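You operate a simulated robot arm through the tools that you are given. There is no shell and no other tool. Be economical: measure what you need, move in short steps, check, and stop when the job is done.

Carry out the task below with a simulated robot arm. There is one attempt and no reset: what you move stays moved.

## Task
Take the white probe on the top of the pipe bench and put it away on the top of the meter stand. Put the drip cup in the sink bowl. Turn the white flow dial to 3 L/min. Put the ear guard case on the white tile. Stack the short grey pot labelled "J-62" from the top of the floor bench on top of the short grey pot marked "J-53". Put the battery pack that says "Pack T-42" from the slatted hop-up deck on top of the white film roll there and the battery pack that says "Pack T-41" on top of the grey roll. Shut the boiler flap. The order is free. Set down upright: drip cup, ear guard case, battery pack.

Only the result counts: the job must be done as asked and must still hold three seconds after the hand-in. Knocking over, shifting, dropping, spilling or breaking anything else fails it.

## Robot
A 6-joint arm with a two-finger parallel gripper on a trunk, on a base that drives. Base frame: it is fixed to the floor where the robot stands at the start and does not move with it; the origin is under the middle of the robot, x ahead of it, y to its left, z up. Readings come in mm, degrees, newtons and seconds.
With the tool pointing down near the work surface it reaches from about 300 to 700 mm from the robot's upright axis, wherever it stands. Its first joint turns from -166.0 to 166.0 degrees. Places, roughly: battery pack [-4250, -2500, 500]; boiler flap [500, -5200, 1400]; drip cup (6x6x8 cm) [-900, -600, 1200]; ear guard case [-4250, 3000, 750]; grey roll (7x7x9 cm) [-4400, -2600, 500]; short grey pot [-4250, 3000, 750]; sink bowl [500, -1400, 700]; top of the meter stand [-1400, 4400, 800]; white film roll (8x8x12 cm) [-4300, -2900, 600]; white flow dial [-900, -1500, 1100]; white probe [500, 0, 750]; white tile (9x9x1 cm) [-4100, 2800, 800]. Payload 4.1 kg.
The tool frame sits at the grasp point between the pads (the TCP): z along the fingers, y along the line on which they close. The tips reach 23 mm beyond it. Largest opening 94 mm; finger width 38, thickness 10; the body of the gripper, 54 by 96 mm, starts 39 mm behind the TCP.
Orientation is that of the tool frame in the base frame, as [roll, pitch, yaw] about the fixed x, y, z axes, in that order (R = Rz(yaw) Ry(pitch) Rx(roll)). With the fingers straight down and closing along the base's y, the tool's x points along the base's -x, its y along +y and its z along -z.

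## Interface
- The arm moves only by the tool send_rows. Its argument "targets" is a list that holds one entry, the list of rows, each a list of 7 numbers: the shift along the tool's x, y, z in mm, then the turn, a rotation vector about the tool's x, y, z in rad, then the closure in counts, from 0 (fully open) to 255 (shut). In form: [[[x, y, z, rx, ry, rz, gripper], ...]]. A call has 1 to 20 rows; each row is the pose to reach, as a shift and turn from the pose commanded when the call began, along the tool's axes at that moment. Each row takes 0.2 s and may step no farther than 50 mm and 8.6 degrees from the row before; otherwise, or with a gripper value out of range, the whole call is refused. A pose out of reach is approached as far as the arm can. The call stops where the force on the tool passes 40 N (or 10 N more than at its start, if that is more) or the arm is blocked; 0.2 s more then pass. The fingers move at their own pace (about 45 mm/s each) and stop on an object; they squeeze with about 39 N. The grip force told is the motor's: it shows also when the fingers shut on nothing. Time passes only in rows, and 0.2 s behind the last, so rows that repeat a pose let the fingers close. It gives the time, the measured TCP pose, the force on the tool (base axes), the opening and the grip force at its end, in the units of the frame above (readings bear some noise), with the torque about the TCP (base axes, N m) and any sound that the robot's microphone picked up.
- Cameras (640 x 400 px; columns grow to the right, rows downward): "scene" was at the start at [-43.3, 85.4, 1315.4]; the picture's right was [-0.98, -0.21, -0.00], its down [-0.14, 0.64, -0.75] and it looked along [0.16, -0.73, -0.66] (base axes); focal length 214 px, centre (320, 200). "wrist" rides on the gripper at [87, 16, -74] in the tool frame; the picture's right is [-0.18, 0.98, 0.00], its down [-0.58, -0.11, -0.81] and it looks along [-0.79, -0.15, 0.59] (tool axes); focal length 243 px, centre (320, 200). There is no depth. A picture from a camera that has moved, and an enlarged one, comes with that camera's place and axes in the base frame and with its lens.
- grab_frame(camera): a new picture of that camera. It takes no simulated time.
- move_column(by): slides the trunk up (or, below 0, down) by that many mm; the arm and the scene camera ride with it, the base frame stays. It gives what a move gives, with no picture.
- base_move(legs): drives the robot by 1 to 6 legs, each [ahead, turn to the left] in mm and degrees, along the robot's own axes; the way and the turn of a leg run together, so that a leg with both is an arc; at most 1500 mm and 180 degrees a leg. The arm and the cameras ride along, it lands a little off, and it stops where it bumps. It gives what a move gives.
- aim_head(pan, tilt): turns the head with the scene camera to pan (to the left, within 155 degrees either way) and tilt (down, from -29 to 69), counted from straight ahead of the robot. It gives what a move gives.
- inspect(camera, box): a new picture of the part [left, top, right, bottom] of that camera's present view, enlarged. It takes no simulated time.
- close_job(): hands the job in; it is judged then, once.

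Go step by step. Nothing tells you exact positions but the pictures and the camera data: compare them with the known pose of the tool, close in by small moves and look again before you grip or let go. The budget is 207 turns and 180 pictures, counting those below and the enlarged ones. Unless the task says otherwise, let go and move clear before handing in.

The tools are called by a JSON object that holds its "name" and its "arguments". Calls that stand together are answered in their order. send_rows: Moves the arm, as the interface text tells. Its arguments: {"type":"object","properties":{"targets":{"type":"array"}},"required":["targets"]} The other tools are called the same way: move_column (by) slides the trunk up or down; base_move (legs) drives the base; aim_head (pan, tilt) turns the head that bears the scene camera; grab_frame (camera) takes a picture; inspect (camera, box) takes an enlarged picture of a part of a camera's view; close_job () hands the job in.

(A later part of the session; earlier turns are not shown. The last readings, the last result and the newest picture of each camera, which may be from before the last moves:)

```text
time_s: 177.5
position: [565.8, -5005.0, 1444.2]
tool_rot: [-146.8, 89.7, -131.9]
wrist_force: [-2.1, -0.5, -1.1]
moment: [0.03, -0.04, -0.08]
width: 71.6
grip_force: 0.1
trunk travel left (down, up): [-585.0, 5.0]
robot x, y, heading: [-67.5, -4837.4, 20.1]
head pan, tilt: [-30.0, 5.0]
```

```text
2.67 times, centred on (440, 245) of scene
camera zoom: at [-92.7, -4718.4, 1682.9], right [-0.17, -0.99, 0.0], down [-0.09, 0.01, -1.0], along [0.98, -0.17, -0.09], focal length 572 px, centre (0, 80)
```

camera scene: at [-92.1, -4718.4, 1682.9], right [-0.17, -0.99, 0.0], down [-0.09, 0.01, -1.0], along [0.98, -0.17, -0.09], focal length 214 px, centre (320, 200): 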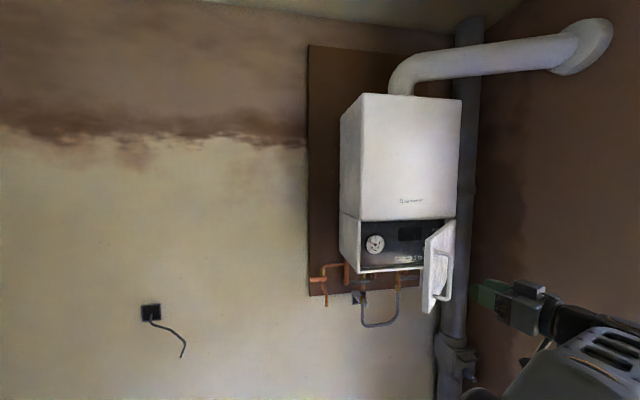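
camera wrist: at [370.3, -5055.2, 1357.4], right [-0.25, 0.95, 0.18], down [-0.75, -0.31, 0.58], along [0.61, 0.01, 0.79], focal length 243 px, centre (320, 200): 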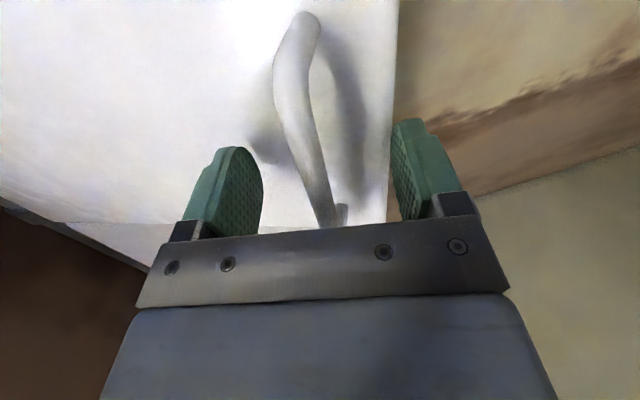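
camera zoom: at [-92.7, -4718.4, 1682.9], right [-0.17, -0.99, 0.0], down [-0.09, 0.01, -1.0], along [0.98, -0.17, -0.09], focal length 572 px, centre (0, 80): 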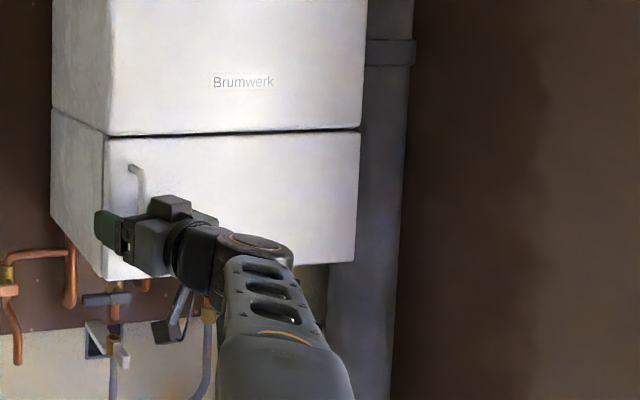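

Nearly shut; push the last bit until force builds.

{"name": "send_rows", "arguments": {"targets": [[[0, 0, 4, 0, 0, 0, 60], [0, 0, 8, 0, 0, 0, 60], [0, 0, 12, 0, 0, 0, 60], [0, 0, 16, 0, 0, 0, 60], [0, 0, 20, 0, 0, 0, 60], [0, 0, 24, 0, 0, 0, 60], [0, 0, 28, 0, 0, 0, 60], [0, 0, 32, 0, 0, 0, 60], [0, 0, 36, 0, 0, 0, 60], [0, 0, 40, 0, 0, 0, 60]]]}}

{"name": "inspect", "arguments": {"camera": "scene", "box": [320, 170, 560, 320]}}

{"name": "grab_frame", "arguments": {"camera": "wrist"}}

```text
time_s: 178.2
position: [565.9, -5005.2, 1444.0]
tool_rot: [-171.0, 89.7, -156.5]
wrist_force: [-27.0, 1.1, -5.8]
moment: [0.21, 0.03, -1.0]
width: 68.2
grip_force: 0.1
trunk travel left (down, up): [-585.0, 5.0]
robot x, y, heading: [-67.9, -4842.6, 20.0]
head pan, tilt: [-30.0, 5.0]
stopped in row 3: the force on the tool passed its limit at 44 N (the readings are from after the stop); the commanded pose is now the measured one
```

```text
2.67 times, centred on (440, 245) of scene
camera zoom: at [-98.3, -4717.9, 1682.8], right [-0.17, -0.98, 0.0], down [-0.08, 0.01, -1.0], along [0.98, -0.17, -0.08], focal length 572 px, centre (0, 80)
```

zoom: 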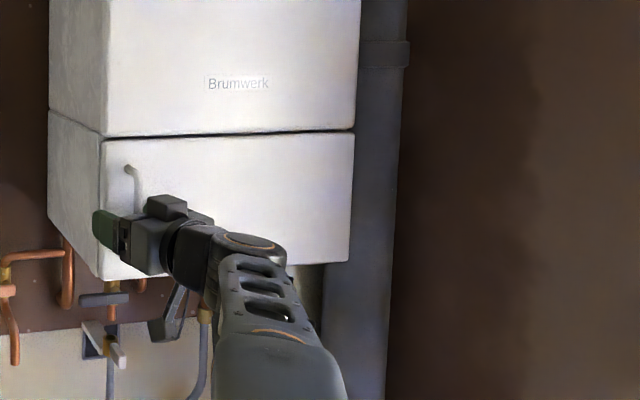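

```text
108 pictures are left
camera wrist: at [491.1, -5008.8, 1357.4], right [-0.25, 0.95, 0.18], down [-0.75, -0.31, 0.59], along [0.61, 0.01, 0.79], focal length 243 px, centre (320, 200)
```

wrist: 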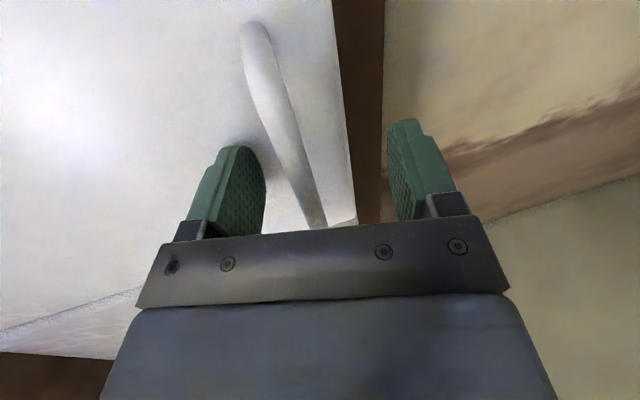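

Strong resistance: it seems shut. I'll back off and check that it stays.

{"name": "send_rows", "arguments": {"targets": [[[0, 0, -30, 0, 0, 0, 60], [0, 0, -70, 0, 0, 0, 60], [0, 0, -110, 0, 0, 0, 60], [0, 0, -150, 0, 0, 0, 60], [0, -20, -190, 0, 0, 0, 60], [0, -40, -225, 0, 0, 0, 60]]]}}

{"name": "inspect", "arguments": {"camera": "scene", "box": [310, 160, 500, 279]}}

{"name": "grab_frame", "arguments": {"camera": "wrist"}}

```text
time_s: 179.6
position: [364.8, -5101.9, 1443.4]
tool_rot: [174.0, 89.7, -171.1]
wrist_force: [0.1, 0.7, 0.4]
moment: [-0.03, -0.01, 0.0]
width: 72.1
grip_force: 0.1
trunk travel left (down, up): [-585.0, 5.0]
robot x, y, heading: [-67.2, -4839.7, 19.9]
head pan, tilt: [-30.0, 5.0]
```

```text
3.36 times, centred on (405, 220) of scene
camera zoom: at [-92.6, -4719.0, 1682.9], right [-0.17, -0.98, 0.0], down [-0.09, 0.02, -1.0], along [0.98, -0.17, -0.09], focal length 721 px, centre (34, 134)
```

zoom: 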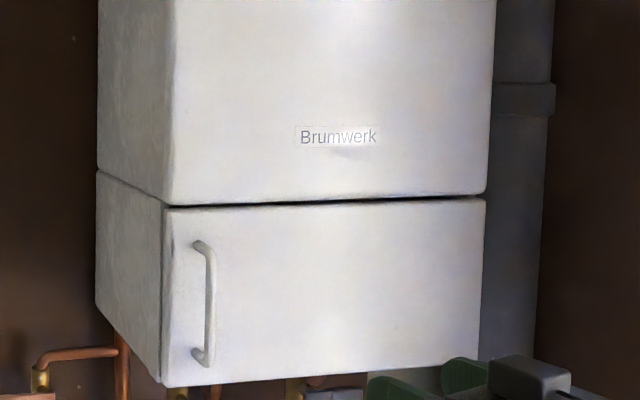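

```text
106 pictures are left
camera wrist: at [288.0, -5105.5, 1357.5], right [-0.25, 0.95, 0.18], down [-0.75, -0.31, 0.59], along [0.62, 0.01, 0.79], focal length 243 px, centre (320, 200)
```

wrist: 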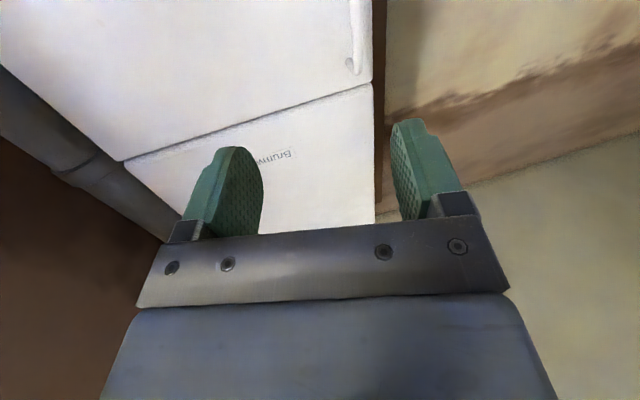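

Flap is flush and shut. I'll put the tool back down and retract.

{"name": "send_rows", "arguments": {"targets": [[[9, 3, -12, 0, 0.131, 0, 0], [18, 5, -24, 0, 0.262, 0, 0], [28, 8, -37, 0, 0.393, 0, 0], [38, 11, -49, 0, 0.524, 0, 0], [47, 13, -61, 0, 0.654, 0, 0], [56, 16, -73, 0, 0.785, 0, 0], [66, 19, -86, 0, 0.916, 0, 0], [75, 21, -98, 0, 1.047, 0, 0], [85, 24, -110, 0, 1.178, 0, 0], [94, 27, -122, 0, 1.309, 0, 0], [104, 30, -135, 0, 1.44, 0, 0], [113, 32, -147, 0, 1.571, 0, 0]]]}}

{"name": "move_column", "arguments": {"by": -140}}

{"name": "aim_head", "arguments": {"pan": 152, "tilt": 25}}

{"name": "grab_frame", "arguments": {"camera": "scene"}}

```text
time_s: 182.2
position: [214.7, -5106.7, 1330.9]
tool_rot: [-180.0, -0.5, -165.3]
wrist_force: [-0.8, 0.3, 0.0]
moment: [0.0, -0.03, 0.01]
width: 94.0
grip_force: 0.1
trunk travel left (down, up): [-585.0, 5.0]
robot x, y, heading: [-67.5, -4839.6, 20.1]
head pan, tilt: [-30.0, 5.0]
```

```text
time_s: 183.8
position: [214.8, -5106.3, 1191.3]
tool_rot: [-180.0, -0.4, -165.3]
wrist_force: [0.7, -0.2, 0.5]
moment: [-0.04, 0.02, -0.02]
width: 94.1
grip_force: 0.1
trunk travel left (down, up): [-445.0, 145.0]
robot x, y, heading: [-68.9, -4841.6, 20.0]
head pan, tilt: [-30.0, 5.0]
```

```text
time_s: 186.6
position: [215.2, -5107.2, 1191.5]
tool_rot: [-179.9, -0.3, -165.3]
wrist_force: [0.1, 0.6, 0.3]
moment: [-0.01, 0.01, 0.01]
width: 94.0
grip_force: 0.1
trunk travel left (down, up): [-445.0, 145.0]
robot x, y, heading: [-65.9, -4838.5, 20.1]
head pan, tilt: [152.0, 25.0]
```

```text
105 pictures are left
camera scene: at [-274.0, -4689.9, 1510.5], right [0.14, 0.99, 0.0], down [0.42, -0.06, -0.91], along [-0.9, 0.13, -0.42], focal length 214 px, centre (320, 200)
```

scene: 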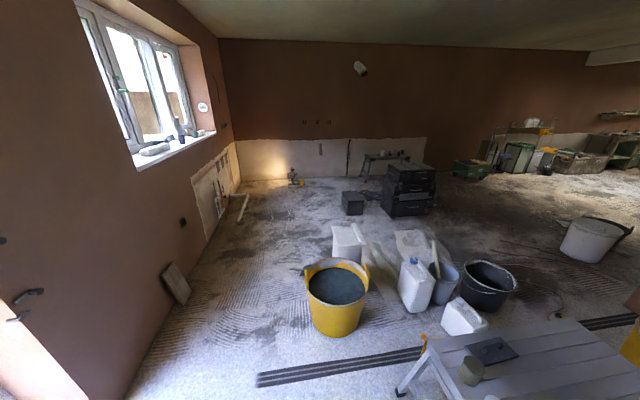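

I see the west area; enlarge the hop-up region to plan the route.

{"name": "inspect", "arguments": {"camera": "scene", "box": [270, 120, 510, 270]}}

```text
2.67 times, centred on (390, 195) of scene
camera zoom: at [-274.0, -4689.9, 1510.5], right [0.14, 0.99, 0.0], down [0.42, -0.06, -0.91], along [-0.9, 0.13, -0.42], focal length 572 px, centre (133, 213)
```

zoom: 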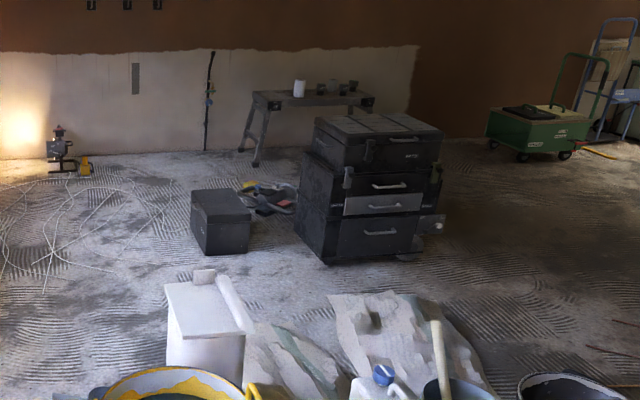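

The direct way west is obstructed by clutter, so I'll go back through the corridor, fetch the probe, and reach the west side from the north later.

{"name": "base_move", "arguments": {"legs": [[0, 90], [309, 0], [0, -20]]}}

{"name": "aim_head", "arguments": {"pan": 0, "tilt": 45}}

{"name": "grab_frame", "arguments": {"camera": "scene"}}

```text
time_s: 193.5
position: [174.4, -4378.3, 1190.7]
tool_rot: [180.0, -0.3, -95.2]
wrist_force: [0.3, 0.9, -0.3]
moment: [0.01, 0.01, -0.01]
width: 94.3
grip_force: 0.1
trunk travel left (down, up): [-445.0, 145.0]
robot x, y, heading: [-175.2, -4552.8, 90.0]
head pan, tilt: [152.0, 25.0]
```

```text
time_s: 195.9
position: [173.5, -4378.3, 1191.0]
tool_rot: [179.9, -0.4, -95.2]
wrist_force: [0.3, -0.2, 0.6]
moment: [0.03, 0.01, 0.02]
width: 94.1
grip_force: 0.2
trunk travel left (down, up): [-445.0, 145.0]
robot x, y, heading: [-172.1, -4551.7, 89.9]
head pan, tilt: [0.0, 45.0]
```

```text
103 pictures are left
camera scene: at [-340.8, -4530.4, 1479.9], right [1.0, 0.0, 0.0], down [0.0, -0.71, -0.71], along [0.0, 0.71, -0.71], focal length 214 px, centre (320, 200)
```

scene: 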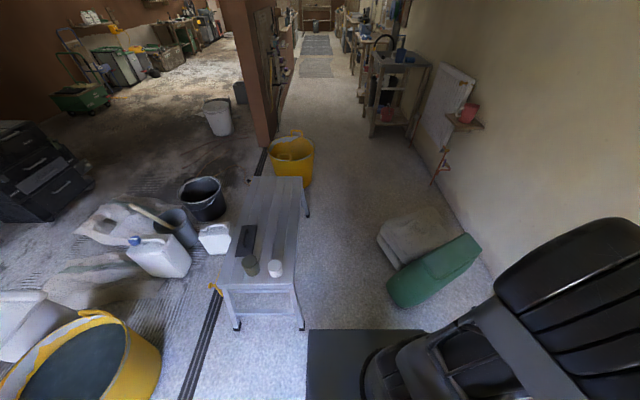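

Lined up in the corridor centre. Drive back north.

{"name": "base_move", "arguments": {"legs": [[1300, 0], [290, 0], [0, -8], [600, 0], [0, 6]]}}

```text
time_s: 208.2
position: [262.9, -2208.5, 1191.1]
tool_rot: [180.0, -0.4, -97.3]
wrist_force: [-0.4, 0.1, -0.2]
moment: [-0.02, 0.02, 0.0]
width: 93.9
grip_force: 0.1
trunk travel left (down, up): [-445.0, 145.0]
robot x, y, heading: [-89.9, -2372.4, 87.8]
head pan, tilt: [0.0, 45.0]
```

{"name": "base_move", "arguments": {"legs": [[1500, 0], [870, 0], [0, -19]]}}

{"name": "aim_head", "arguments": {"pan": -65, "tilt": 45}}

{"name": "grab_frame", "arguments": {"camera": "scene"}}

{"name": "grab_frame", "arguments": {"camera": "wrist"}}

```text
time_s: 220.8
position: [388.7, 25.0, 1191.4]
tool_rot: [179.9, -0.5, -116.6]
wrist_force: [0.0, -1.1, 0.4]
moment: [0.01, -0.02, 0.02]
width: 93.6
grip_force: 0.1
trunk travel left (down, up): [-445.0, 145.0]
robot x, y, heading: [2.4, -11.5, 68.7]
head pan, tilt: [0.0, 45.0]
```

```text
time_s: 222.2
position: [389.5, 25.9, 1191.4]
tool_rot: [180.0, -0.5, -116.7]
wrist_force: [0.1, -0.1, 0.3]
moment: [0.0, 0.0, 0.0]
width: 93.9
grip_force: 0.1
trunk travel left (down, up): [-445.0, 145.0]
robot x, y, heading: [2.9, -10.4, 68.6]
head pan, tilt: [-65.0, 45.0]
```

```text
102 pictures are left
camera scene: at [-94.5, 0.8, 1479.9], right [0.07, -1.0, 0.0], down [-0.71, -0.05, -0.71], along [0.71, 0.05, -0.71], focal length 214 px, centre (320, 200)
```

scene: 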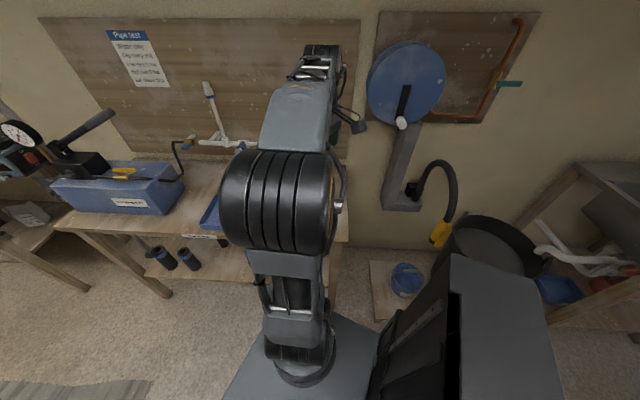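

```text
101 pictures are left
camera wrist: at [337.0, -44.1, 1266.3], right [-0.8, 0.6, 0.0], down [0.36, 0.48, 0.8], along [0.49, 0.64, -0.6], focal length 243 px, centre (320, 200)
```

wrist: 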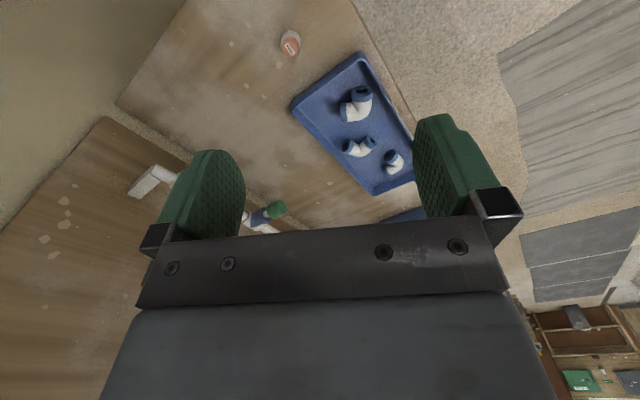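

{"name": "inspect", "arguments": {"camera": "wrist", "box": [230, 0, 350, 75]}}

```text
5.33 times, centred on (290, 38) of wrist
camera zoom: at [337.0, -44.1, 1266.3], right [-0.8, 0.6, 0.0], down [0.36, 0.48, 0.8], along [0.49, 0.64, -0.6], focal length 1294 px, centre (480, 1067)
```

zoom: 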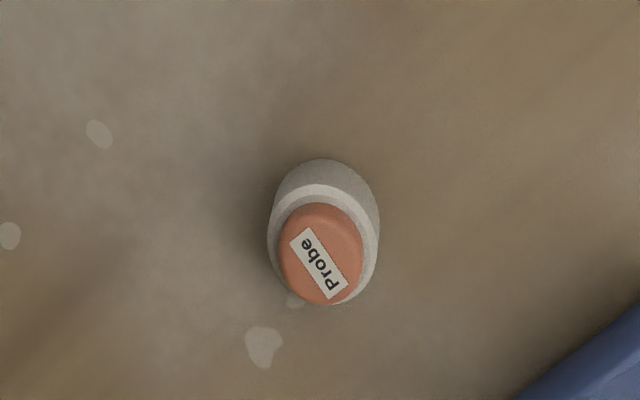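

The probe is a short white cylinder at about (482,60). Move over it and lower halfway.

{"name": "send_rows", "arguments": {"targets": [[[-30, -27, 0, 0, 0, 0, 0], [-55, -50, 0, 0, 0, 0, 0], [-73, -67, 0, 0, 0, 0, 0]]]}}

{"name": "move_column", "arguments": {"by": -260}}

{"name": "grab_frame", "arguments": {"camera": "wrist"}}

```text
time_s: 223.0
position: [482.6, 61.5, 1190.4]
tool_rot: [-179.9, -0.4, -116.6]
wrist_force: [-0.2, 0.4, 0.3]
moment: [-0.01, 0.0, -0.03]
width: 93.8
grip_force: 0.1
trunk travel left (down, up): [-445.0, 145.0]
robot x, y, heading: [4.0, -4.4, 68.7]
head pan, tilt: [-65.0, 45.0]
```

```text
time_s: 225.7
position: [482.8, 60.7, 930.2]
tool_rot: [-180.0, -0.4, -116.6]
wrist_force: [0.1, -0.5, -0.2]
moment: [0.03, 0.02, -0.02]
width: 93.8
grip_force: 0.0
trunk travel left (down, up): [-185.0, 405.0]
robot x, y, heading: [3.2, -9.4, 69.0]
head pan, tilt: [-65.0, 45.0]
```

```text
99 pictures are left
camera wrist: at [429.7, -8.6, 1006.0], right [-0.8, 0.6, 0.0], down [0.36, 0.48, 0.8], along [0.49, 0.64, -0.6], focal length 243 px, centre (320, 200)
```

wrist: 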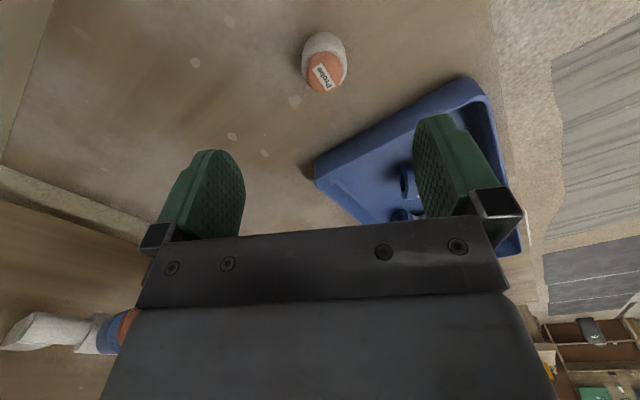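

{"name": "send_rows", "arguments": {"targets": [[[5, 4, 0, 0, 0, 0, 60]]]}}

{"name": "move_column", "arguments": {"by": -70}}

{"name": "grab_frame", "arguments": {"camera": "wrist"}}

```text
time_s: 226.1
position: [475.9, 58.7, 931.2]
tool_rot: [-180.0, -0.4, -116.6]
wrist_force: [-0.6, -0.7, -0.1]
moment: [0.01, 0.0, -0.03]
width: 72.2
grip_force: 0.2
trunk travel left (down, up): [-185.0, 405.0]
robot x, y, heading: [2.7, -12.1, 68.6]
head pan, tilt: [-65.0, 45.0]
```

```text
time_s: 227.1
position: [475.7, 58.4, 860.7]
tool_rot: [-180.0, -0.4, -116.6]
wrist_force: [0.5, 0.3, -0.3]
moment: [0.0, -0.01, -0.04]
width: 71.9
grip_force: 0.0
trunk travel left (down, up): [-115.0, 475.0]
robot x, y, heading: [0.1, -13.7, 68.5]
head pan, tilt: [-65.0, 45.0]
```

```text
98 pictures are left
camera wrist: at [423.9, -11.6, 935.9], right [-0.8, 0.6, 0.0], down [0.36, 0.48, 0.8], along [0.49, 0.64, -0.6], focal length 243 px, centre (320, 200)
```

wrist: 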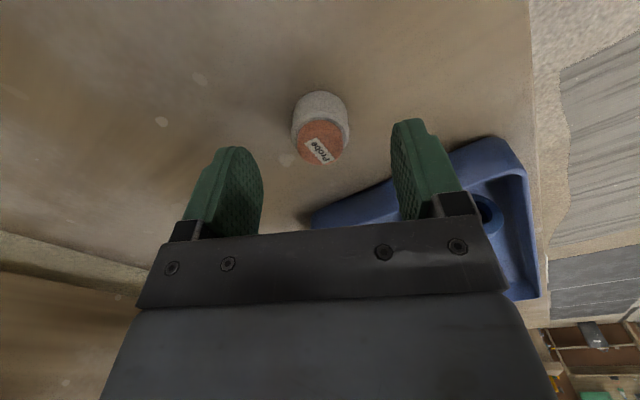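

Aligned. Lower to TCP≈829 and grip.

{"name": "send_rows", "arguments": {"targets": [[[0, 0, 15, 0, 0, 0, 60], [0, 0, 26, 0, 0, 0, 60], [0, 0, 31, 0, 0, 0, 60], [0, 0, 31, 0, 0, 0, 255], [0, 0, 31, 0, 0, 0, 255], [0, 0, 31, 0, 0, 0, 255], [0, 0, 31, 0, 0, 0, 255], [0, 0, 31, 0, 0, 0, 255]]]}}

{"name": "grab_frame", "arguments": {"camera": "wrist"}}

```text
time_s: 228.9
position: [477.0, 57.8, 830.2]
tool_rot: [179.9, -0.4, -116.5]
wrist_force: [-0.8, 0.0, 0.9]
moment: [-0.02, -0.02, 0.03]
width: 32.2
grip_force: 39.2
trunk travel left (down, up): [-115.0, 475.0]
robot x, y, heading: [0.7, -8.4, 68.6]
head pan, tilt: [-65.0, 45.0]
```

```text
97 pictures are left
camera wrist: at [423.9, -11.7, 905.1], right [-0.8, 0.6, 0.0], down [0.36, 0.48, 0.8], along [0.49, 0.64, -0.6], focal length 243 px, centre (320, 200)
```

wrist: 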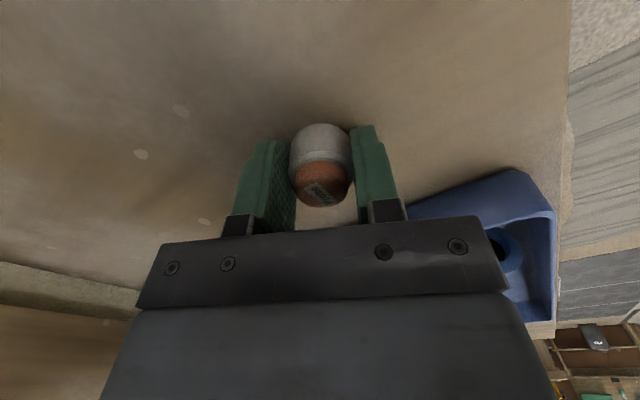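

Probe gripped. Lift, retract and drive toward the north aisle.

{"name": "move_column", "arguments": {"by": 380}}

{"name": "send_rows", "arguments": {"targets": [[[40, 0, 0, 0, 0, 0, 255], [80, 0, 0, 0, 0, 0, 255], [95, 0, 0, 0, 0, 0, 255]]]}}

{"name": "base_move", "arguments": {"legs": [[0, 57.6], [508, 0], [0, -36]]}}

{"name": "aim_head", "arguments": {"pan": 10, "tilt": 25}}

{"name": "grab_frame", "arguments": {"camera": "scene"}}

```text
time_s: 232.6
position: [475.4, 58.3, 1211.4]
tool_rot: [-180.0, -0.4, -116.6]
wrist_force: [-0.3, 0.4, -1.1]
moment: [0.0, -0.05, 0.05]
width: 32.0
grip_force: 39.2
trunk travel left (down, up): [-495.0, 95.0]
robot x, y, heading: [0.2, -9.5, 68.9]
head pan, tilt: [-65.0, 45.0]
```

```text
time_s: 233.4
position: [432.5, -26.0, 1211.6]
tool_rot: [180.0, -0.3, -116.7]
wrist_force: [0.5, 0.5, 0.5]
moment: [-0.05, 0.0, -0.01]
width: 31.9
grip_force: 39.0
trunk travel left (down, up): [-495.0, 95.0]
robot x, y, heading: [2.9, -9.9, 68.6]
head pan, tilt: [-65.0, 45.0]
```

```text
time_s: 240.6
position: [109.2, 541.2, 1211.3]
tool_rot: [179.9, -0.4, -94.6]
wrist_force: [0.5, -0.2, -0.3]
moment: [0.03, -0.04, 0.0]
width: 32.2
grip_force: 39.2
trunk travel left (down, up): [-495.0, 95.0]
robot x, y, heading: [-297.1, 393.9, 90.6]
head pan, tilt: [-65.0, 45.0]
```

```text
time_s: 242.1
position: [109.1, 541.1, 1210.7]
tool_rot: [-179.9, -0.4, -94.7]
wrist_force: [-0.2, 0.4, -0.6]
moment: [-0.04, 0.0, 0.03]
width: 32.1
grip_force: 39.2
trunk travel left (down, up): [-495.0, 95.0]
robot x, y, heading: [-294.4, 397.6, 90.4]
head pan, tilt: [10.0, 25.0]
```

```text
96 pictures are left
camera scene: at [-480.8, 425.5, 1560.5], right [0.98, 0.18, 0.0], down [0.08, -0.42, -0.91], along [-0.17, 0.89, -0.42], focal length 214 px, centre (320, 200)
```

scene: 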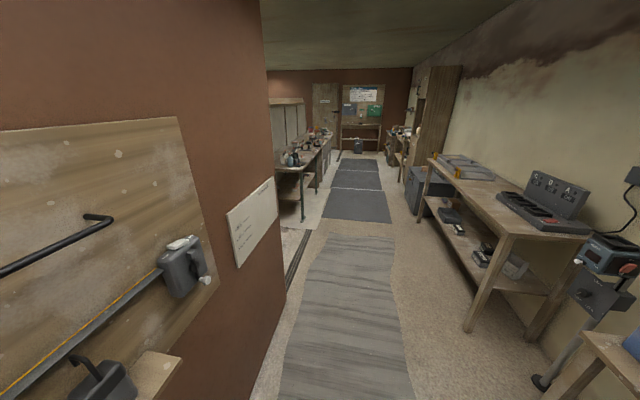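

The aisle is clear. Drive north.

{"name": "base_move", "arguments": {"legs": [[1500, 0], [700, 0]]}}

{"name": "aim_head", "arguments": {"pan": 30, "tilt": 20}}

{"name": "grab_frame", "arguments": {"camera": "scene"}}

{"name": "aim_head", "arguments": {"pan": 95, "tilt": 15}}

{"name": "grab_frame", "arguments": {"camera": "scene"}}

```text
time_s: 252.9
position: [76.9, 2743.2, 1211.0]
tool_rot: [-180.0, -0.4, -94.4]
wrist_force: [0.2, 0.2, -0.6]
moment: [0.0, 0.01, -0.02]
width: 32.0
grip_force: 38.9
trunk travel left (down, up): [-495.0, 95.0]
robot x, y, heading: [-329.0, 2591.8, 90.8]
head pan, tilt: [10.0, 25.0]
```

```text
time_s: 253.8
position: [75.6, 2742.7, 1210.5]
tool_rot: [-179.9, -0.4, -94.4]
wrist_force: [0.6, 0.1, 0.7]
moment: [0.01, 0.01, -0.02]
width: 31.6
grip_force: 39.5
trunk travel left (down, up): [-495.0, 95.0]
robot x, y, heading: [-330.1, 2594.3, 90.9]
head pan, tilt: [30.0, 20.0]
```

```text
95 pictures are left
camera scene: at [-544.6, 2612.3, 1568.5], right [0.86, 0.51, 0.0], down [0.18, -0.29, -0.94], along [-0.48, 0.81, -0.34], focal length 214 px, centre (320, 200)
```

scene: 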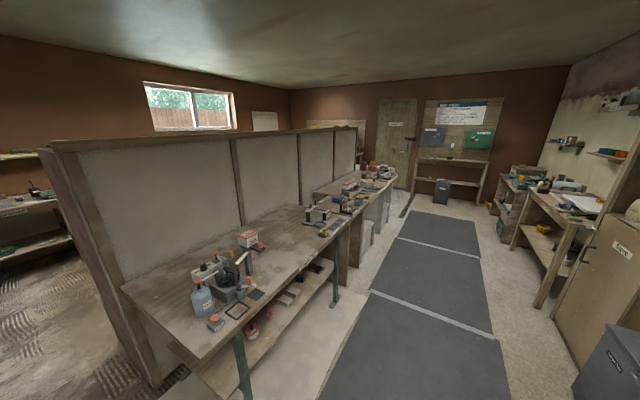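

```text
time_s: 255.1
position: [75.8, 2744.0, 1211.8]
tool_rot: [-180.0, -0.4, -94.4]
wrist_force: [-0.4, 0.4, -0.3]
moment: [-0.02, -0.02, 0.0]
width: 31.8
grip_force: 38.6
trunk travel left (down, up): [-495.0, 95.0]
robot x, y, heading: [-329.9, 2593.0, 91.0]
head pan, tilt: [95.0, 15.0]
```

```text
94 pictures are left
camera scene: at [-589.6, 2522.7, 1576.7], right [-0.1, 0.99, 0.0], down [0.26, 0.03, -0.97], along [-0.96, -0.1, -0.26], focal length 214 px, centre (320, 200)
```

scene: 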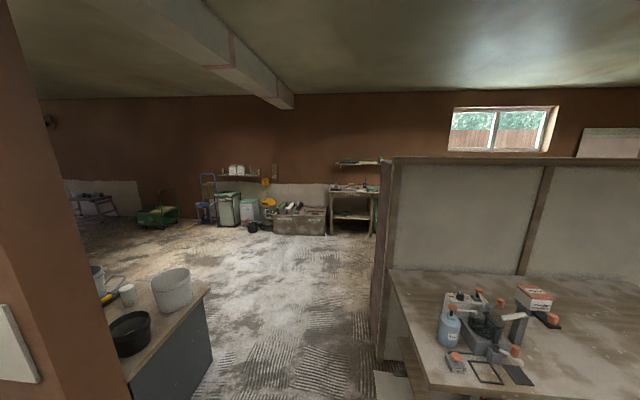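

West area looks open (for later). Drive on toward the meter stand on the partition bench.

{"name": "base_move", "arguments": {"legs": [[1400, 0]]}}

{"name": "aim_head", "arguments": {"pan": 65, "tilt": 35}}

{"name": "grab_frame", "arguments": {"camera": "scene"}}

```text
time_s: 262.1
position: [44.2, 4152.3, 1209.9]
tool_rot: [180.0, -0.4, -93.9]
wrist_force: [-0.6, -0.7, 0.1]
moment: [-0.02, 0.01, 0.02]
width: 32.0
grip_force: 39.0
trunk travel left (down, up): [-495.0, 95.0]
robot x, y, heading: [-363.2, 3998.5, 91.7]
head pan, tilt: [95.0, 15.0]
```

```text
time_s: 263.1
position: [43.3, 4151.4, 1210.2]
tool_rot: [180.0, -0.4, -93.9]
wrist_force: [-0.1, -0.2, -0.4]
moment: [-0.01, 0.01, -0.02]
width: 31.8
grip_force: 39.0
trunk travel left (down, up): [-495.0, 95.0]
robot x, y, heading: [-360.1, 4000.6, 91.4]
head pan, tilt: [65.0, 35.0]
```

```text
93 pictures are left
camera scene: at [-607.8, 3971.7, 1544.8], right [0.4, 0.92, 0.0], down [0.53, -0.23, -0.82], along [-0.75, 0.33, -0.57], focal length 214 px, centre (320, 200)
```

scene: 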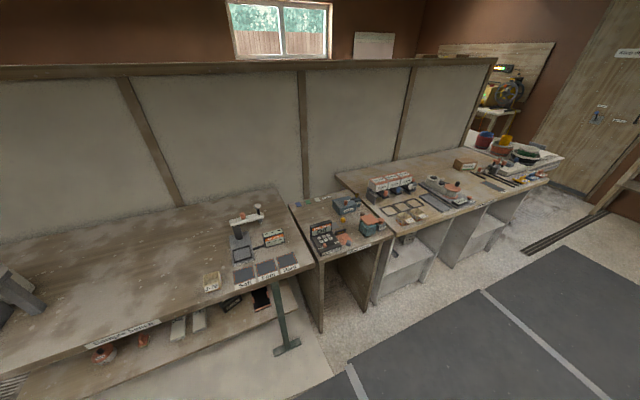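

The narrow stand in the middle matches the meter stand; enlarge it.

{"name": "inspect", "arguments": {"camera": "scene", "box": [270, 180, 430, 280]}}

```text
4.00 times, centred on (350, 230) of scene
camera zoom: at [-607.8, 3971.7, 1544.8], right [0.4, 0.92, 0.0], down [0.53, -0.23, -0.82], along [-0.75, 0.33, -0.57], focal length 858 px, centre (200, 80)
```

zoom: 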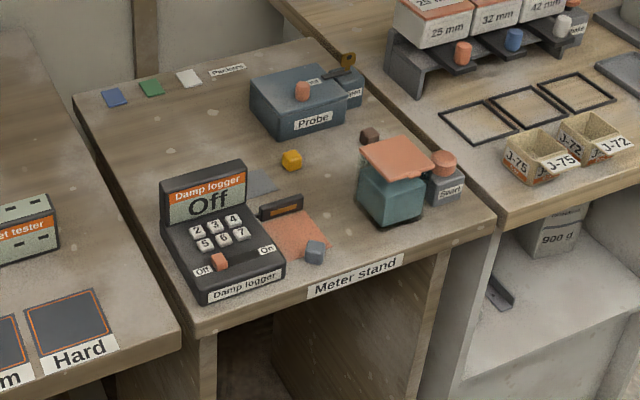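

Confirmed label "Meter stand", with an item labelled "Probe" at its back. I'll park facing it.

{"name": "base_move", "arguments": {"legs": [[0, 27.6], [491, 0], [0, 61], [180, 0]]}}

{"name": "aim_head", "arguments": {"pan": 5, "tilt": 50}}

{"name": "grab_frame", "arguments": {"camera": "scene"}}

{"name": "inspect", "arguments": {"camera": "scene", "box": [220, 90, 420, 215]}}

```text
time_s: 271.1
position: [-915.9, 4840.7, 1209.8]
tool_rot: [180.0, -0.4, -5.9]
wrist_force: [0.0, 0.8, 0.1]
moment: [-0.01, 0.01, 0.01]
width: 31.6
grip_force: 39.2
trunk travel left (down, up): [-495.0, 95.0]
robot x, y, heading: [-779.2, 4431.7, 179.3]
head pan, tilt: [65.0, 35.0]
```

```text
time_s: 272.4
position: [-915.0, 4841.3, 1210.9]
tool_rot: [-180.0, -0.4, -6.0]
wrist_force: [-0.2, 0.1, -0.2]
moment: [0.01, -0.04, 0.0]
width: 31.5
grip_force: 39.0
trunk travel left (down, up): [-495.0, 95.0]
robot x, y, heading: [-779.0, 4429.1, 179.2]
head pan, tilt: [5.0, 50.0]
```

```text
91 pictures are left
camera scene: at [-798.4, 4260.1, 1523.0], right [-0.08, 1.0, 0.0], down [0.76, 0.06, -0.64], along [-0.64, -0.05, -0.77], focal length 214 px, centre (320, 200)
```

scene: 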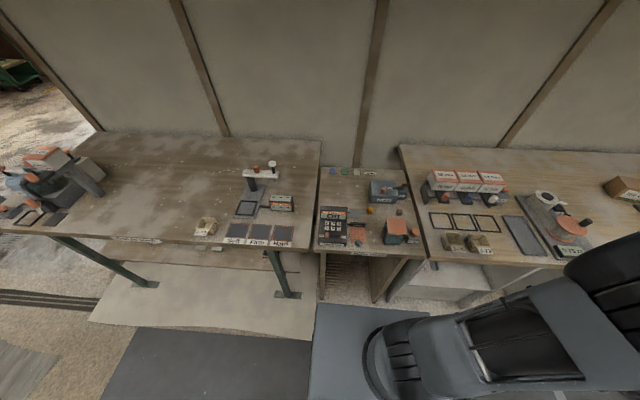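

```text
3.20 times, centred on (320, 152) of scene
camera zoom: at [-798.4, 4260.1, 1523.0], right [-0.08, 1.0, 0.0], down [0.76, 0.06, -0.64], along [-0.64, -0.05, -0.77], focal length 686 px, centre (320, 352)
```

zoom: 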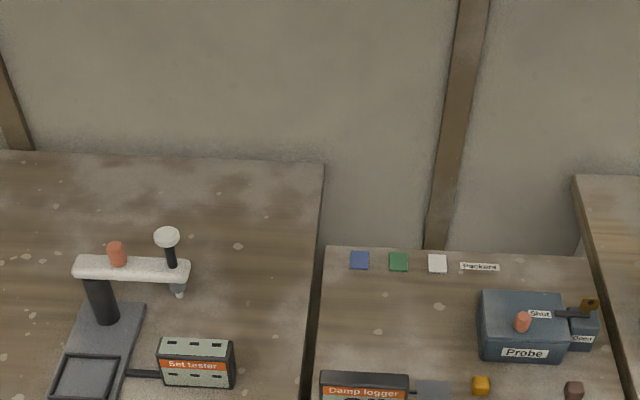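

{"name": "inspect", "arguments": {"camera": "scene", "box": [310, 160, 430, 260]}}

{"name": "inspect", "arguments": {"camera": "scene", "box": [360, 170, 420, 212]}}

```text
4.00 times, centred on (370, 210) of scene
camera zoom: at [-798.4, 4260.1, 1523.0], right [-0.08, 1.0, 0.0], down [0.76, 0.06, -0.64], along [-0.64, -0.05, -0.77], focal length 858 px, centre (120, 160)
```

zoom: 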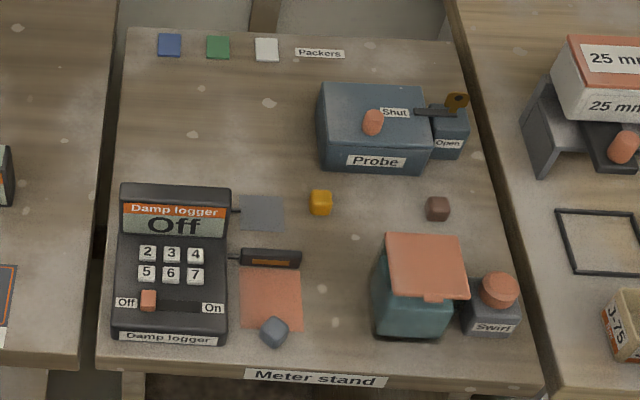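

```text
9.52 times, centred on (390, 191) of scene
camera zoom: at [-798.4, 4260.1, 1523.0], right [-0.08, 1.0, 0.0], down [0.76, 0.06, -0.64], along [-0.64, -0.05, -0.77], focal length 2043 px, centre (-347, 286)
```

zoom: 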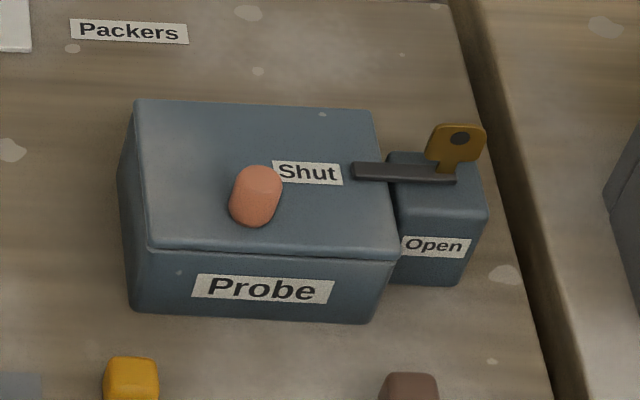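

The probe's home is the blue "Probe" box with a lid and a Shut/Open latch. I'll swing the arm over the stand and look with the wrist camera.

{"name": "send_rows", "arguments": {"targets": [[[-34, 18, 0, 0, 0, 0, 255], [-70, 40, 0, 0, 0, 0, 255], [-103, 66, 0, 0, 0, 0, 255], [-133, 94, 0, 0, 0, 0, 255], [-160, 126, 0, 0, 0, 0, 255], [-184, 159, 0, 0, 0, 0, 255], [-206, 196, 0, 0, 0, 0, 255], [-223, 234, 0, 0, 0, 0, 255], [-236, 274, 0, 0, 0, 0, 255], [-246, 314, 0, 0, 0, -0.05, 255], [-252, 356, 0, 0, 0, -0.105, 255], [-253, 397, 0, 0, 0, -0.105, 255]]]}}

{"name": "grab_frame", "arguments": {"camera": "wrist"}}

```text
time_s: 275.1
position: [-1208.2, 4473.4, 1209.0]
tool_rot: [180.0, -0.4, 0.0]
wrist_force: [0.2, 0.2, -0.3]
moment: [0.0, -0.02, -0.02]
width: 32.0
grip_force: 39.2
trunk travel left (down, up): [-495.0, 95.0]
robot x, y, heading: [-776.6, 4432.3, 179.4]
head pan, tilt: [5.0, 50.0]
```

```text
87 pictures are left
camera wrist: at [-1121.9, 4457.0, 1284.4], right [-0.18, -0.98, 0.0], down [-0.59, 0.11, 0.8], along [-0.79, 0.15, -0.6], focal length 243 px, centre (320, 200)
```

wrist: 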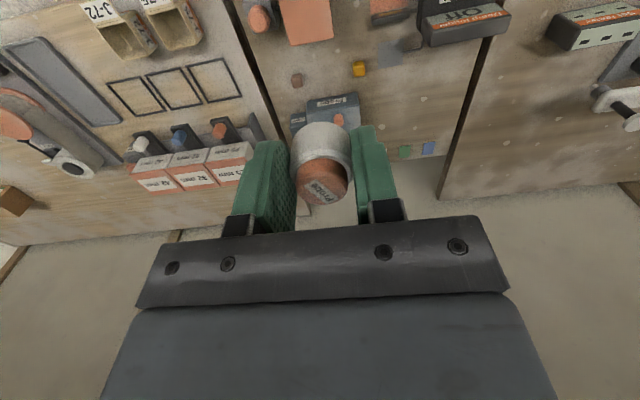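

Stand top is at z≈800; the box spans x −1404…−1489, y 4432…4541. I'll nudge forward and set the probe down temporarily on a clear spot beside the box.

{"name": "base_move", "arguments": {"legs": [[30, 0]]}}

{"name": "send_rows", "arguments": {"targets": [[[-40, 20, 0, 0, 0.007, 0, 255], [-80, 40, 0, 0, 0.007, 0, 255], [-120, 60, 0, 0, 0.007, 0, 255], [-160, 80, 0, 0, 0.007, 0, 255], [-202, 101, 0, 0, 0.007, 0, 255]]]}}

{"name": "move_column", "arguments": {"by": -250}}

{"name": "grab_frame", "arguments": {"camera": "wrist"}}

```text
time_s: 275.9
position: [-1238.1, 4475.6, 1209.3]
tool_rot: [179.9, -0.5, 0.0]
wrist_force: [-0.5, -0.2, -0.5]
moment: [0.04, -0.01, -0.02]
width: 31.8
grip_force: 38.7
trunk travel left (down, up): [-495.0, 95.0]
robot x, y, heading: [-807.8, 4432.0, 179.3]
head pan, tilt: [5.0, 50.0]
```

```text
time_s: 277.1
position: [-1430.7, 4374.0, 1204.9]
tool_rot: [179.9, -0.8, -0.1]
wrist_force: [1.8, 0.2, -0.1]
moment: [-0.01, 0.04, -0.01]
width: 31.7
grip_force: 39.2
out of reach, approached as far as the arm can: row 5
trunk travel left (down, up): [-495.0, 95.0]
robot x, y, heading: [-806.7, 4433.7, 179.1]
head pan, tilt: [5.0, 50.0]
```

```text
time_s: 279.7
position: [-1431.6, 4374.7, 953.6]
tool_rot: [179.9, -0.7, 0.0]
wrist_force: [0.0, -0.1, -0.4]
moment: [-0.01, 0.0, 0.01]
width: 32.0
grip_force: 38.9
trunk travel left (down, up): [-245.0, 345.0]
robot x, y, heading: [-812.4, 4429.3, 179.3]
head pan, tilt: [5.0, 50.0]
```

```text
86 pictures are left
camera wrist: at [-1346.6, 4357.8, 1029.6], right [-0.18, -0.98, 0.0], down [-0.59, 0.11, 0.8], along [-0.78, 0.15, -0.6], focal length 243 px, centre (320, 200)
```

wrist: 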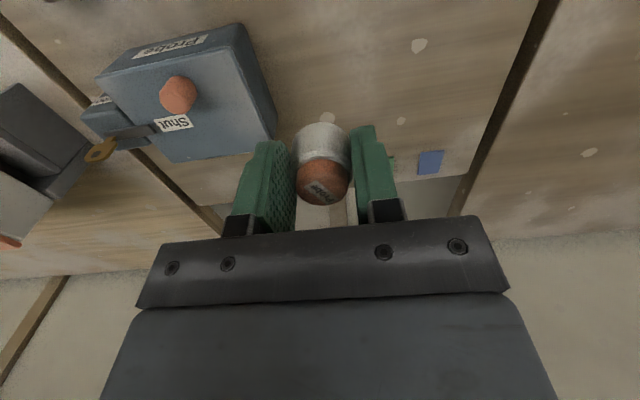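

{"name": "move_column", "arguments": {"by": -90}}

{"name": "send_rows", "arguments": {"targets": [[[0, 0, 12, 0, 0, 0, 255], [0, 0, 20, 0, 0, 0, 255], [0, 0, 24, 0, 0, 0, 255], [0, 0, 27, 0, 0, 0, 255], [0, 0, 30, 0, 0, 0, 255], [0, 0, 32, 0, 0, 0, 255], [0, 0, 34, 0, 0, 0, 255], [0, 0, 36, 0, 0, 0, 255], [0, 0, 38, 0, 0, 0, 255], [0, 0, 40, 0, 0, 0, 255], [0, 0, 42, 0, 0, 0, 255], [0, 0, 44, 0, 0, 0, 255]]]}}

{"name": "grab_frame", "arguments": {"camera": "wrist"}}

```text
time_s: 280.9
position: [-1433.4, 4374.8, 864.1]
tool_rot: [180.0, -0.8, 0.0]
wrist_force: [-0.6, 0.5, 0.0]
moment: [0.02, 0.03, -0.03]
width: 31.6
grip_force: 39.3
trunk travel left (down, up): [-155.0, 435.0]
robot x, y, heading: [-807.1, 4432.3, 179.6]
head pan, tilt: [5.0, 50.0]
```

```text
time_s: 283.2
position: [-1431.6, 4374.8, 829.1]
tool_rot: [179.9, 0.0, 0.0]
wrist_force: [0.6, -0.3, 12.4]
moment: [0.03, -0.11, 0.0]
width: 32.2
grip_force: 39.7
trunk travel left (down, up): [-155.0, 435.0]
robot x, y, heading: [-809.1, 4432.2, 179.1]
head pan, tilt: [5.0, 50.0]
stopped in row 11: the force on the tool passed its limit at 42 N (the readings are from after the stop); the commanded pose is now the measured one
```

```text
85 pictures are left
camera wrist: at [-1344.5, 4357.9, 903.9], right [-0.18, -0.98, 0.0], down [-0.58, 0.11, 0.81], along [-0.79, 0.15, -0.59], focal length 243 px, centre (320, 200)
```

wrist: 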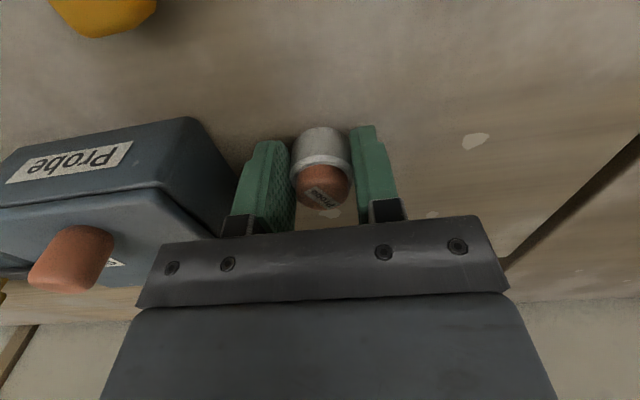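

Down. Release gently with limited opening and rise.

{"name": "send_rows", "arguments": {"targets": [[[0, 0, -1, 0, 0, 0, 160], [0, 0, -1, 0, 0, 0, 120], [0, 0, -1, 0, 0, 0, 110], [0, 0, -1, 0, 0, 0, 110], [0, 0, -30, 0, 0, 0, 110], [0, 0, -70, 0, 0, 0, 110], [0, 0, -110, 0, 0, 0, 110], [0, -30, -130, 0, 0, 0, 110]]]}}

{"name": "grab_frame", "arguments": {"camera": "wrist"}}

```text
time_s: 285.0
position: [-1399.8, 4393.7, 921.7]
tool_rot: [179.9, -0.3, 0.0]
wrist_force: [-0.4, 0.1, -0.8]
moment: [-0.01, 0.0, -0.01]
width: 53.4
grip_force: 0.0
out of reach, approached as far as the arm can: row 6, 7, 8
trunk travel left (down, up): [-155.0, 435.0]
robot x, y, heading: [-807.5, 4432.2, 179.2]
head pan, tilt: [5.0, 50.0]
```

```text
84 pictures are left
camera wrist: at [-1313.9, 4377.3, 996.4], right [-0.18, -0.98, 0.0], down [-0.59, 0.11, 0.8], along [-0.79, 0.15, -0.6], focal length 243 px, centre (320, 200)
```

wrist: 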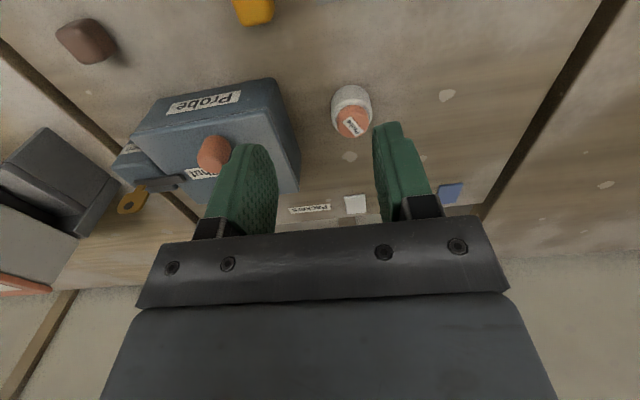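

Probe is standing. I'll raise the trunk for more reach, yaw the tool to −90°, and look at the key latch.

{"name": "move_column", "arguments": {"by": 170}}

{"name": "send_rows", "arguments": {"targets": [[[0, -12, 0, 0, 0, 0.131, 110], [0, -24, 0, 0, 0, 0.262, 110], [0, -36, 0, 0, 0, 0.393, 110], [0, -48, 0, 0, 0, 0.524, 110], [0, -60, 0, 0, 0, 0.654, 110], [0, -72, 0, 0, 0, 0.785, 110], [0, -84, 0, 0, 0, 0.916, 110], [0, -96, 10, 0, 0, 1.047, 110], [0, -108, 30, 0, 0, 1.178, 110], [0, -120, 50, 0, 0, 1.309, 110], [0, -130, 70, 0, 0, 1.44, 110], [0, -140, 80, 0, 0, 1.571, 110]]]}}

{"name": "grab_frame", "arguments": {"camera": "wrist"}}

```text
time_s: 286.9
position: [-1400.4, 4393.3, 1091.6]
tool_rot: [179.9, -0.2, 0.0]
wrist_force: [0.6, -0.9, -0.2]
moment: [0.02, -0.02, 0.02]
width: 53.4
grip_force: 0.1
trunk travel left (down, up): [-325.0, 265.0]
robot x, y, heading: [-809.2, 4435.4, 179.3]
head pan, tilt: [5.0, 50.0]
```

```text
time_s: 289.5
position: [-1399.5, 4532.1, 1010.0]
tool_rot: [-179.8, -0.1, -90.2]
wrist_force: [-0.1, 0.8, -0.4]
moment: [0.0, -0.02, -0.04]
width: 53.5
grip_force: 0.0
trunk travel left (down, up): [-325.0, 265.0]
robot x, y, heading: [-811.4, 4429.2, 179.5]
head pan, tilt: [5.0, 50.0]
```

```text
83 pictures are left
camera wrist: at [-1416.6, 4446.6, 1085.3], right [-0.98, 0.19, 0.0], down [0.11, 0.58, 0.81], along [0.15, 0.79, -0.59], focal length 243 px, centre (320, 200)
```

wrist: 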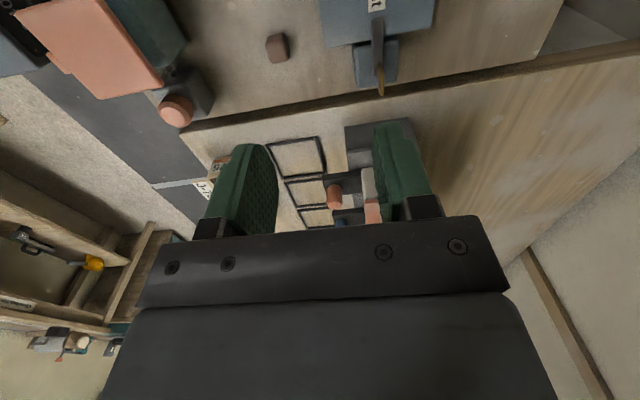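

{"name": "inspect", "arguments": {"camera": "wrist", "box": [300, 0, 460, 100]}}

```text
4.00 times, centred on (380, 50) of wrist
camera zoom: at [-1416.6, 4446.6, 1085.3], right [-0.98, 0.19, 0.0], down [0.11, 0.58, 0.81], along [0.15, 0.79, -0.59], focal length 970 px, centre (80, 800)
```

zoom: 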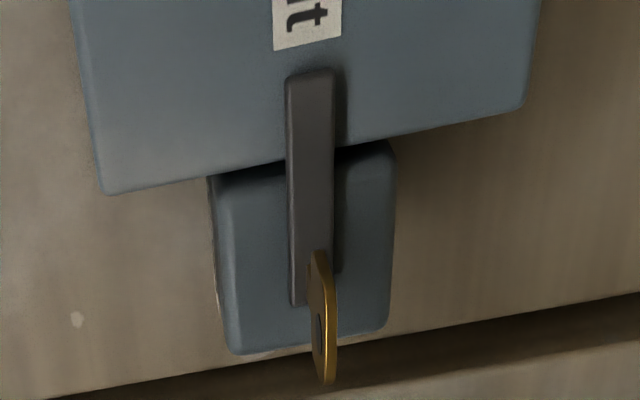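

Key at about (-1448,4561), bow plane along y. Move over it and look again.

{"name": "send_rows", "arguments": {"targets": [[[-15, 24, 20, 0, 0, 0, 130], [-30, 48, 50, 0, 0, 0, 130], [-30, 48, 80, 0, 0, 0, 130]]]}}

{"name": "inspect", "arguments": {"camera": "wrist", "box": [220, 60, 460, 210]}}

```text
time_s: 290.3
position: [-1447.3, 4563.1, 930.5]
tool_rot: [-179.7, -0.1, -90.1]
wrist_force: [0.3, -0.2, 0.4]
moment: [0.04, -0.02, -0.01]
width: 45.8
grip_force: 0.0
trunk travel left (down, up): [-325.0, 265.0]
robot x, y, heading: [-811.4, 4432.3, 179.0]
head pan, tilt: [5.0, 50.0]
```

```text
2.67 times, centred on (340, 135) of wrist
camera zoom: at [-1464.4, 4476.6, 1004.8], right [-0.98, 0.18, 0.0], down [0.11, 0.58, 0.81], along [0.15, 0.79, -0.59], focal length 647 px, centre (267, 373)
```

zoom: 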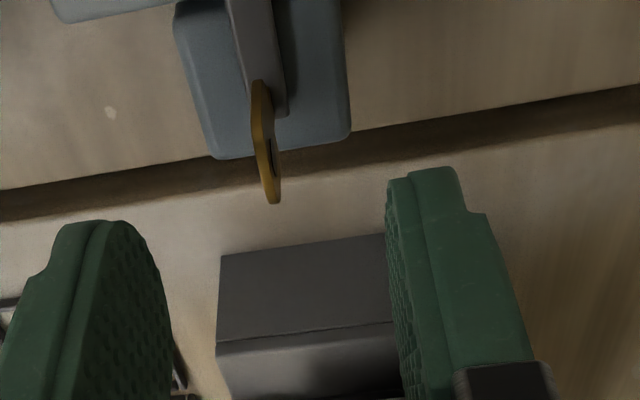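

Centred on the key. Lower, grip, and turn 90° counterclockwise.

{"name": "send_rows", "arguments": {"targets": [[[0, 1, 20, 0, 0, 0, 130], [0, 1, 39, 0, 0, 0, 130], [0, 1, 39, 0, 0, 0, 255], [0, 1, 39, 0, 0, 0, 255], [0, 1, 39, 0, 0, 0, 255], [0, 1, 39, 0, 0, 0, 255], [0, 1, 39, 0, 0, 0, 255]]]}}

{"name": "grab_frame", "arguments": {"camera": "wrist"}}

```text
time_s: 291.9
position: [-1447.8, 4561.8, 891.6]
tool_rot: [-179.6, -0.1, -90.0]
wrist_force: [9.9, -1.4, -4.7]
moment: [0.08, 0.39, 0.27]
width: 2.3
grip_force: 44.9
trunk travel left (down, up): [-325.0, 265.0]
robot x, y, heading: [-809.5, 4430.8, 179.1]
head pan, tilt: [5.0, 50.0]
```

```text
80 pictures are left
camera wrist: at [-1464.2, 4476.8, 966.3], right [-0.98, 0.18, -0.01], down [0.11, 0.58, 0.81], along [0.15, 0.79, -0.59], focal length 243 px, centre (320, 200)
```

wrist: 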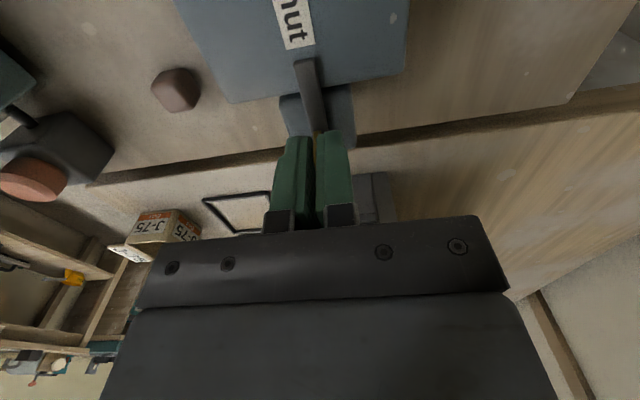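

{"name": "send_rows", "arguments": {"targets": [[[0, 0, 0, 0, 0, -0.131, 255], [0, 0, 0, 0, 0, -0.262, 255], [0, 0, 0, 0, 0, -0.393, 255], [0, 0, 0, 0, 0, -0.524, 255], [0, 0, 0, 0, 0, -0.654, 255], [0, 0, 0, 0, 0, -0.785, 255], [0, 0, 0, 0, 0, -0.916, 255], [0, 0, 0, 0, 0, -1.047, 255], [0, 0, 0, 0, 0, -1.178, 255], [0, 0, 0, 0, 0, -1.309, 255], [0, 0, 0, 0, 0, -1.44, 255], [0, 0, 0, 0, 0, -1.571, 255]]]}}

{"name": "grab_frame", "arguments": {"camera": "wrist"}}

```text
time_s: 294.5
position: [-1446.6, 4563.6, 891.2]
tool_rot: [179.9, -0.2, 0.1]
wrist_force: [13.3, -1.9, -8.2]
moment: [0.09, -1.33, 0.01]
width: 2.4
grip_force: 44.6
trunk travel left (down, up): [-325.0, 265.0]
robot x, y, heading: [-809.8, 4431.0, 179.5]
head pan, tilt: [5.0, 50.0]
```

```text
79 pictures are left
camera wrist: at [-1361.5, 4547.3, 966.8], right [-0.18, -0.98, 0.0], down [-0.59, 0.11, 0.8], along [-0.79, 0.15, -0.6], focal length 243 px, centre (320, 200)
```

wrist: 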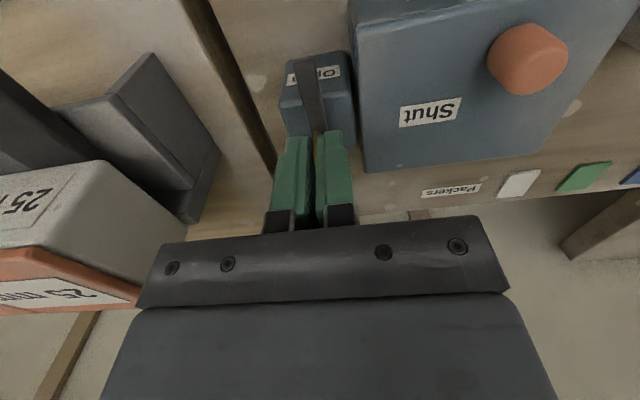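

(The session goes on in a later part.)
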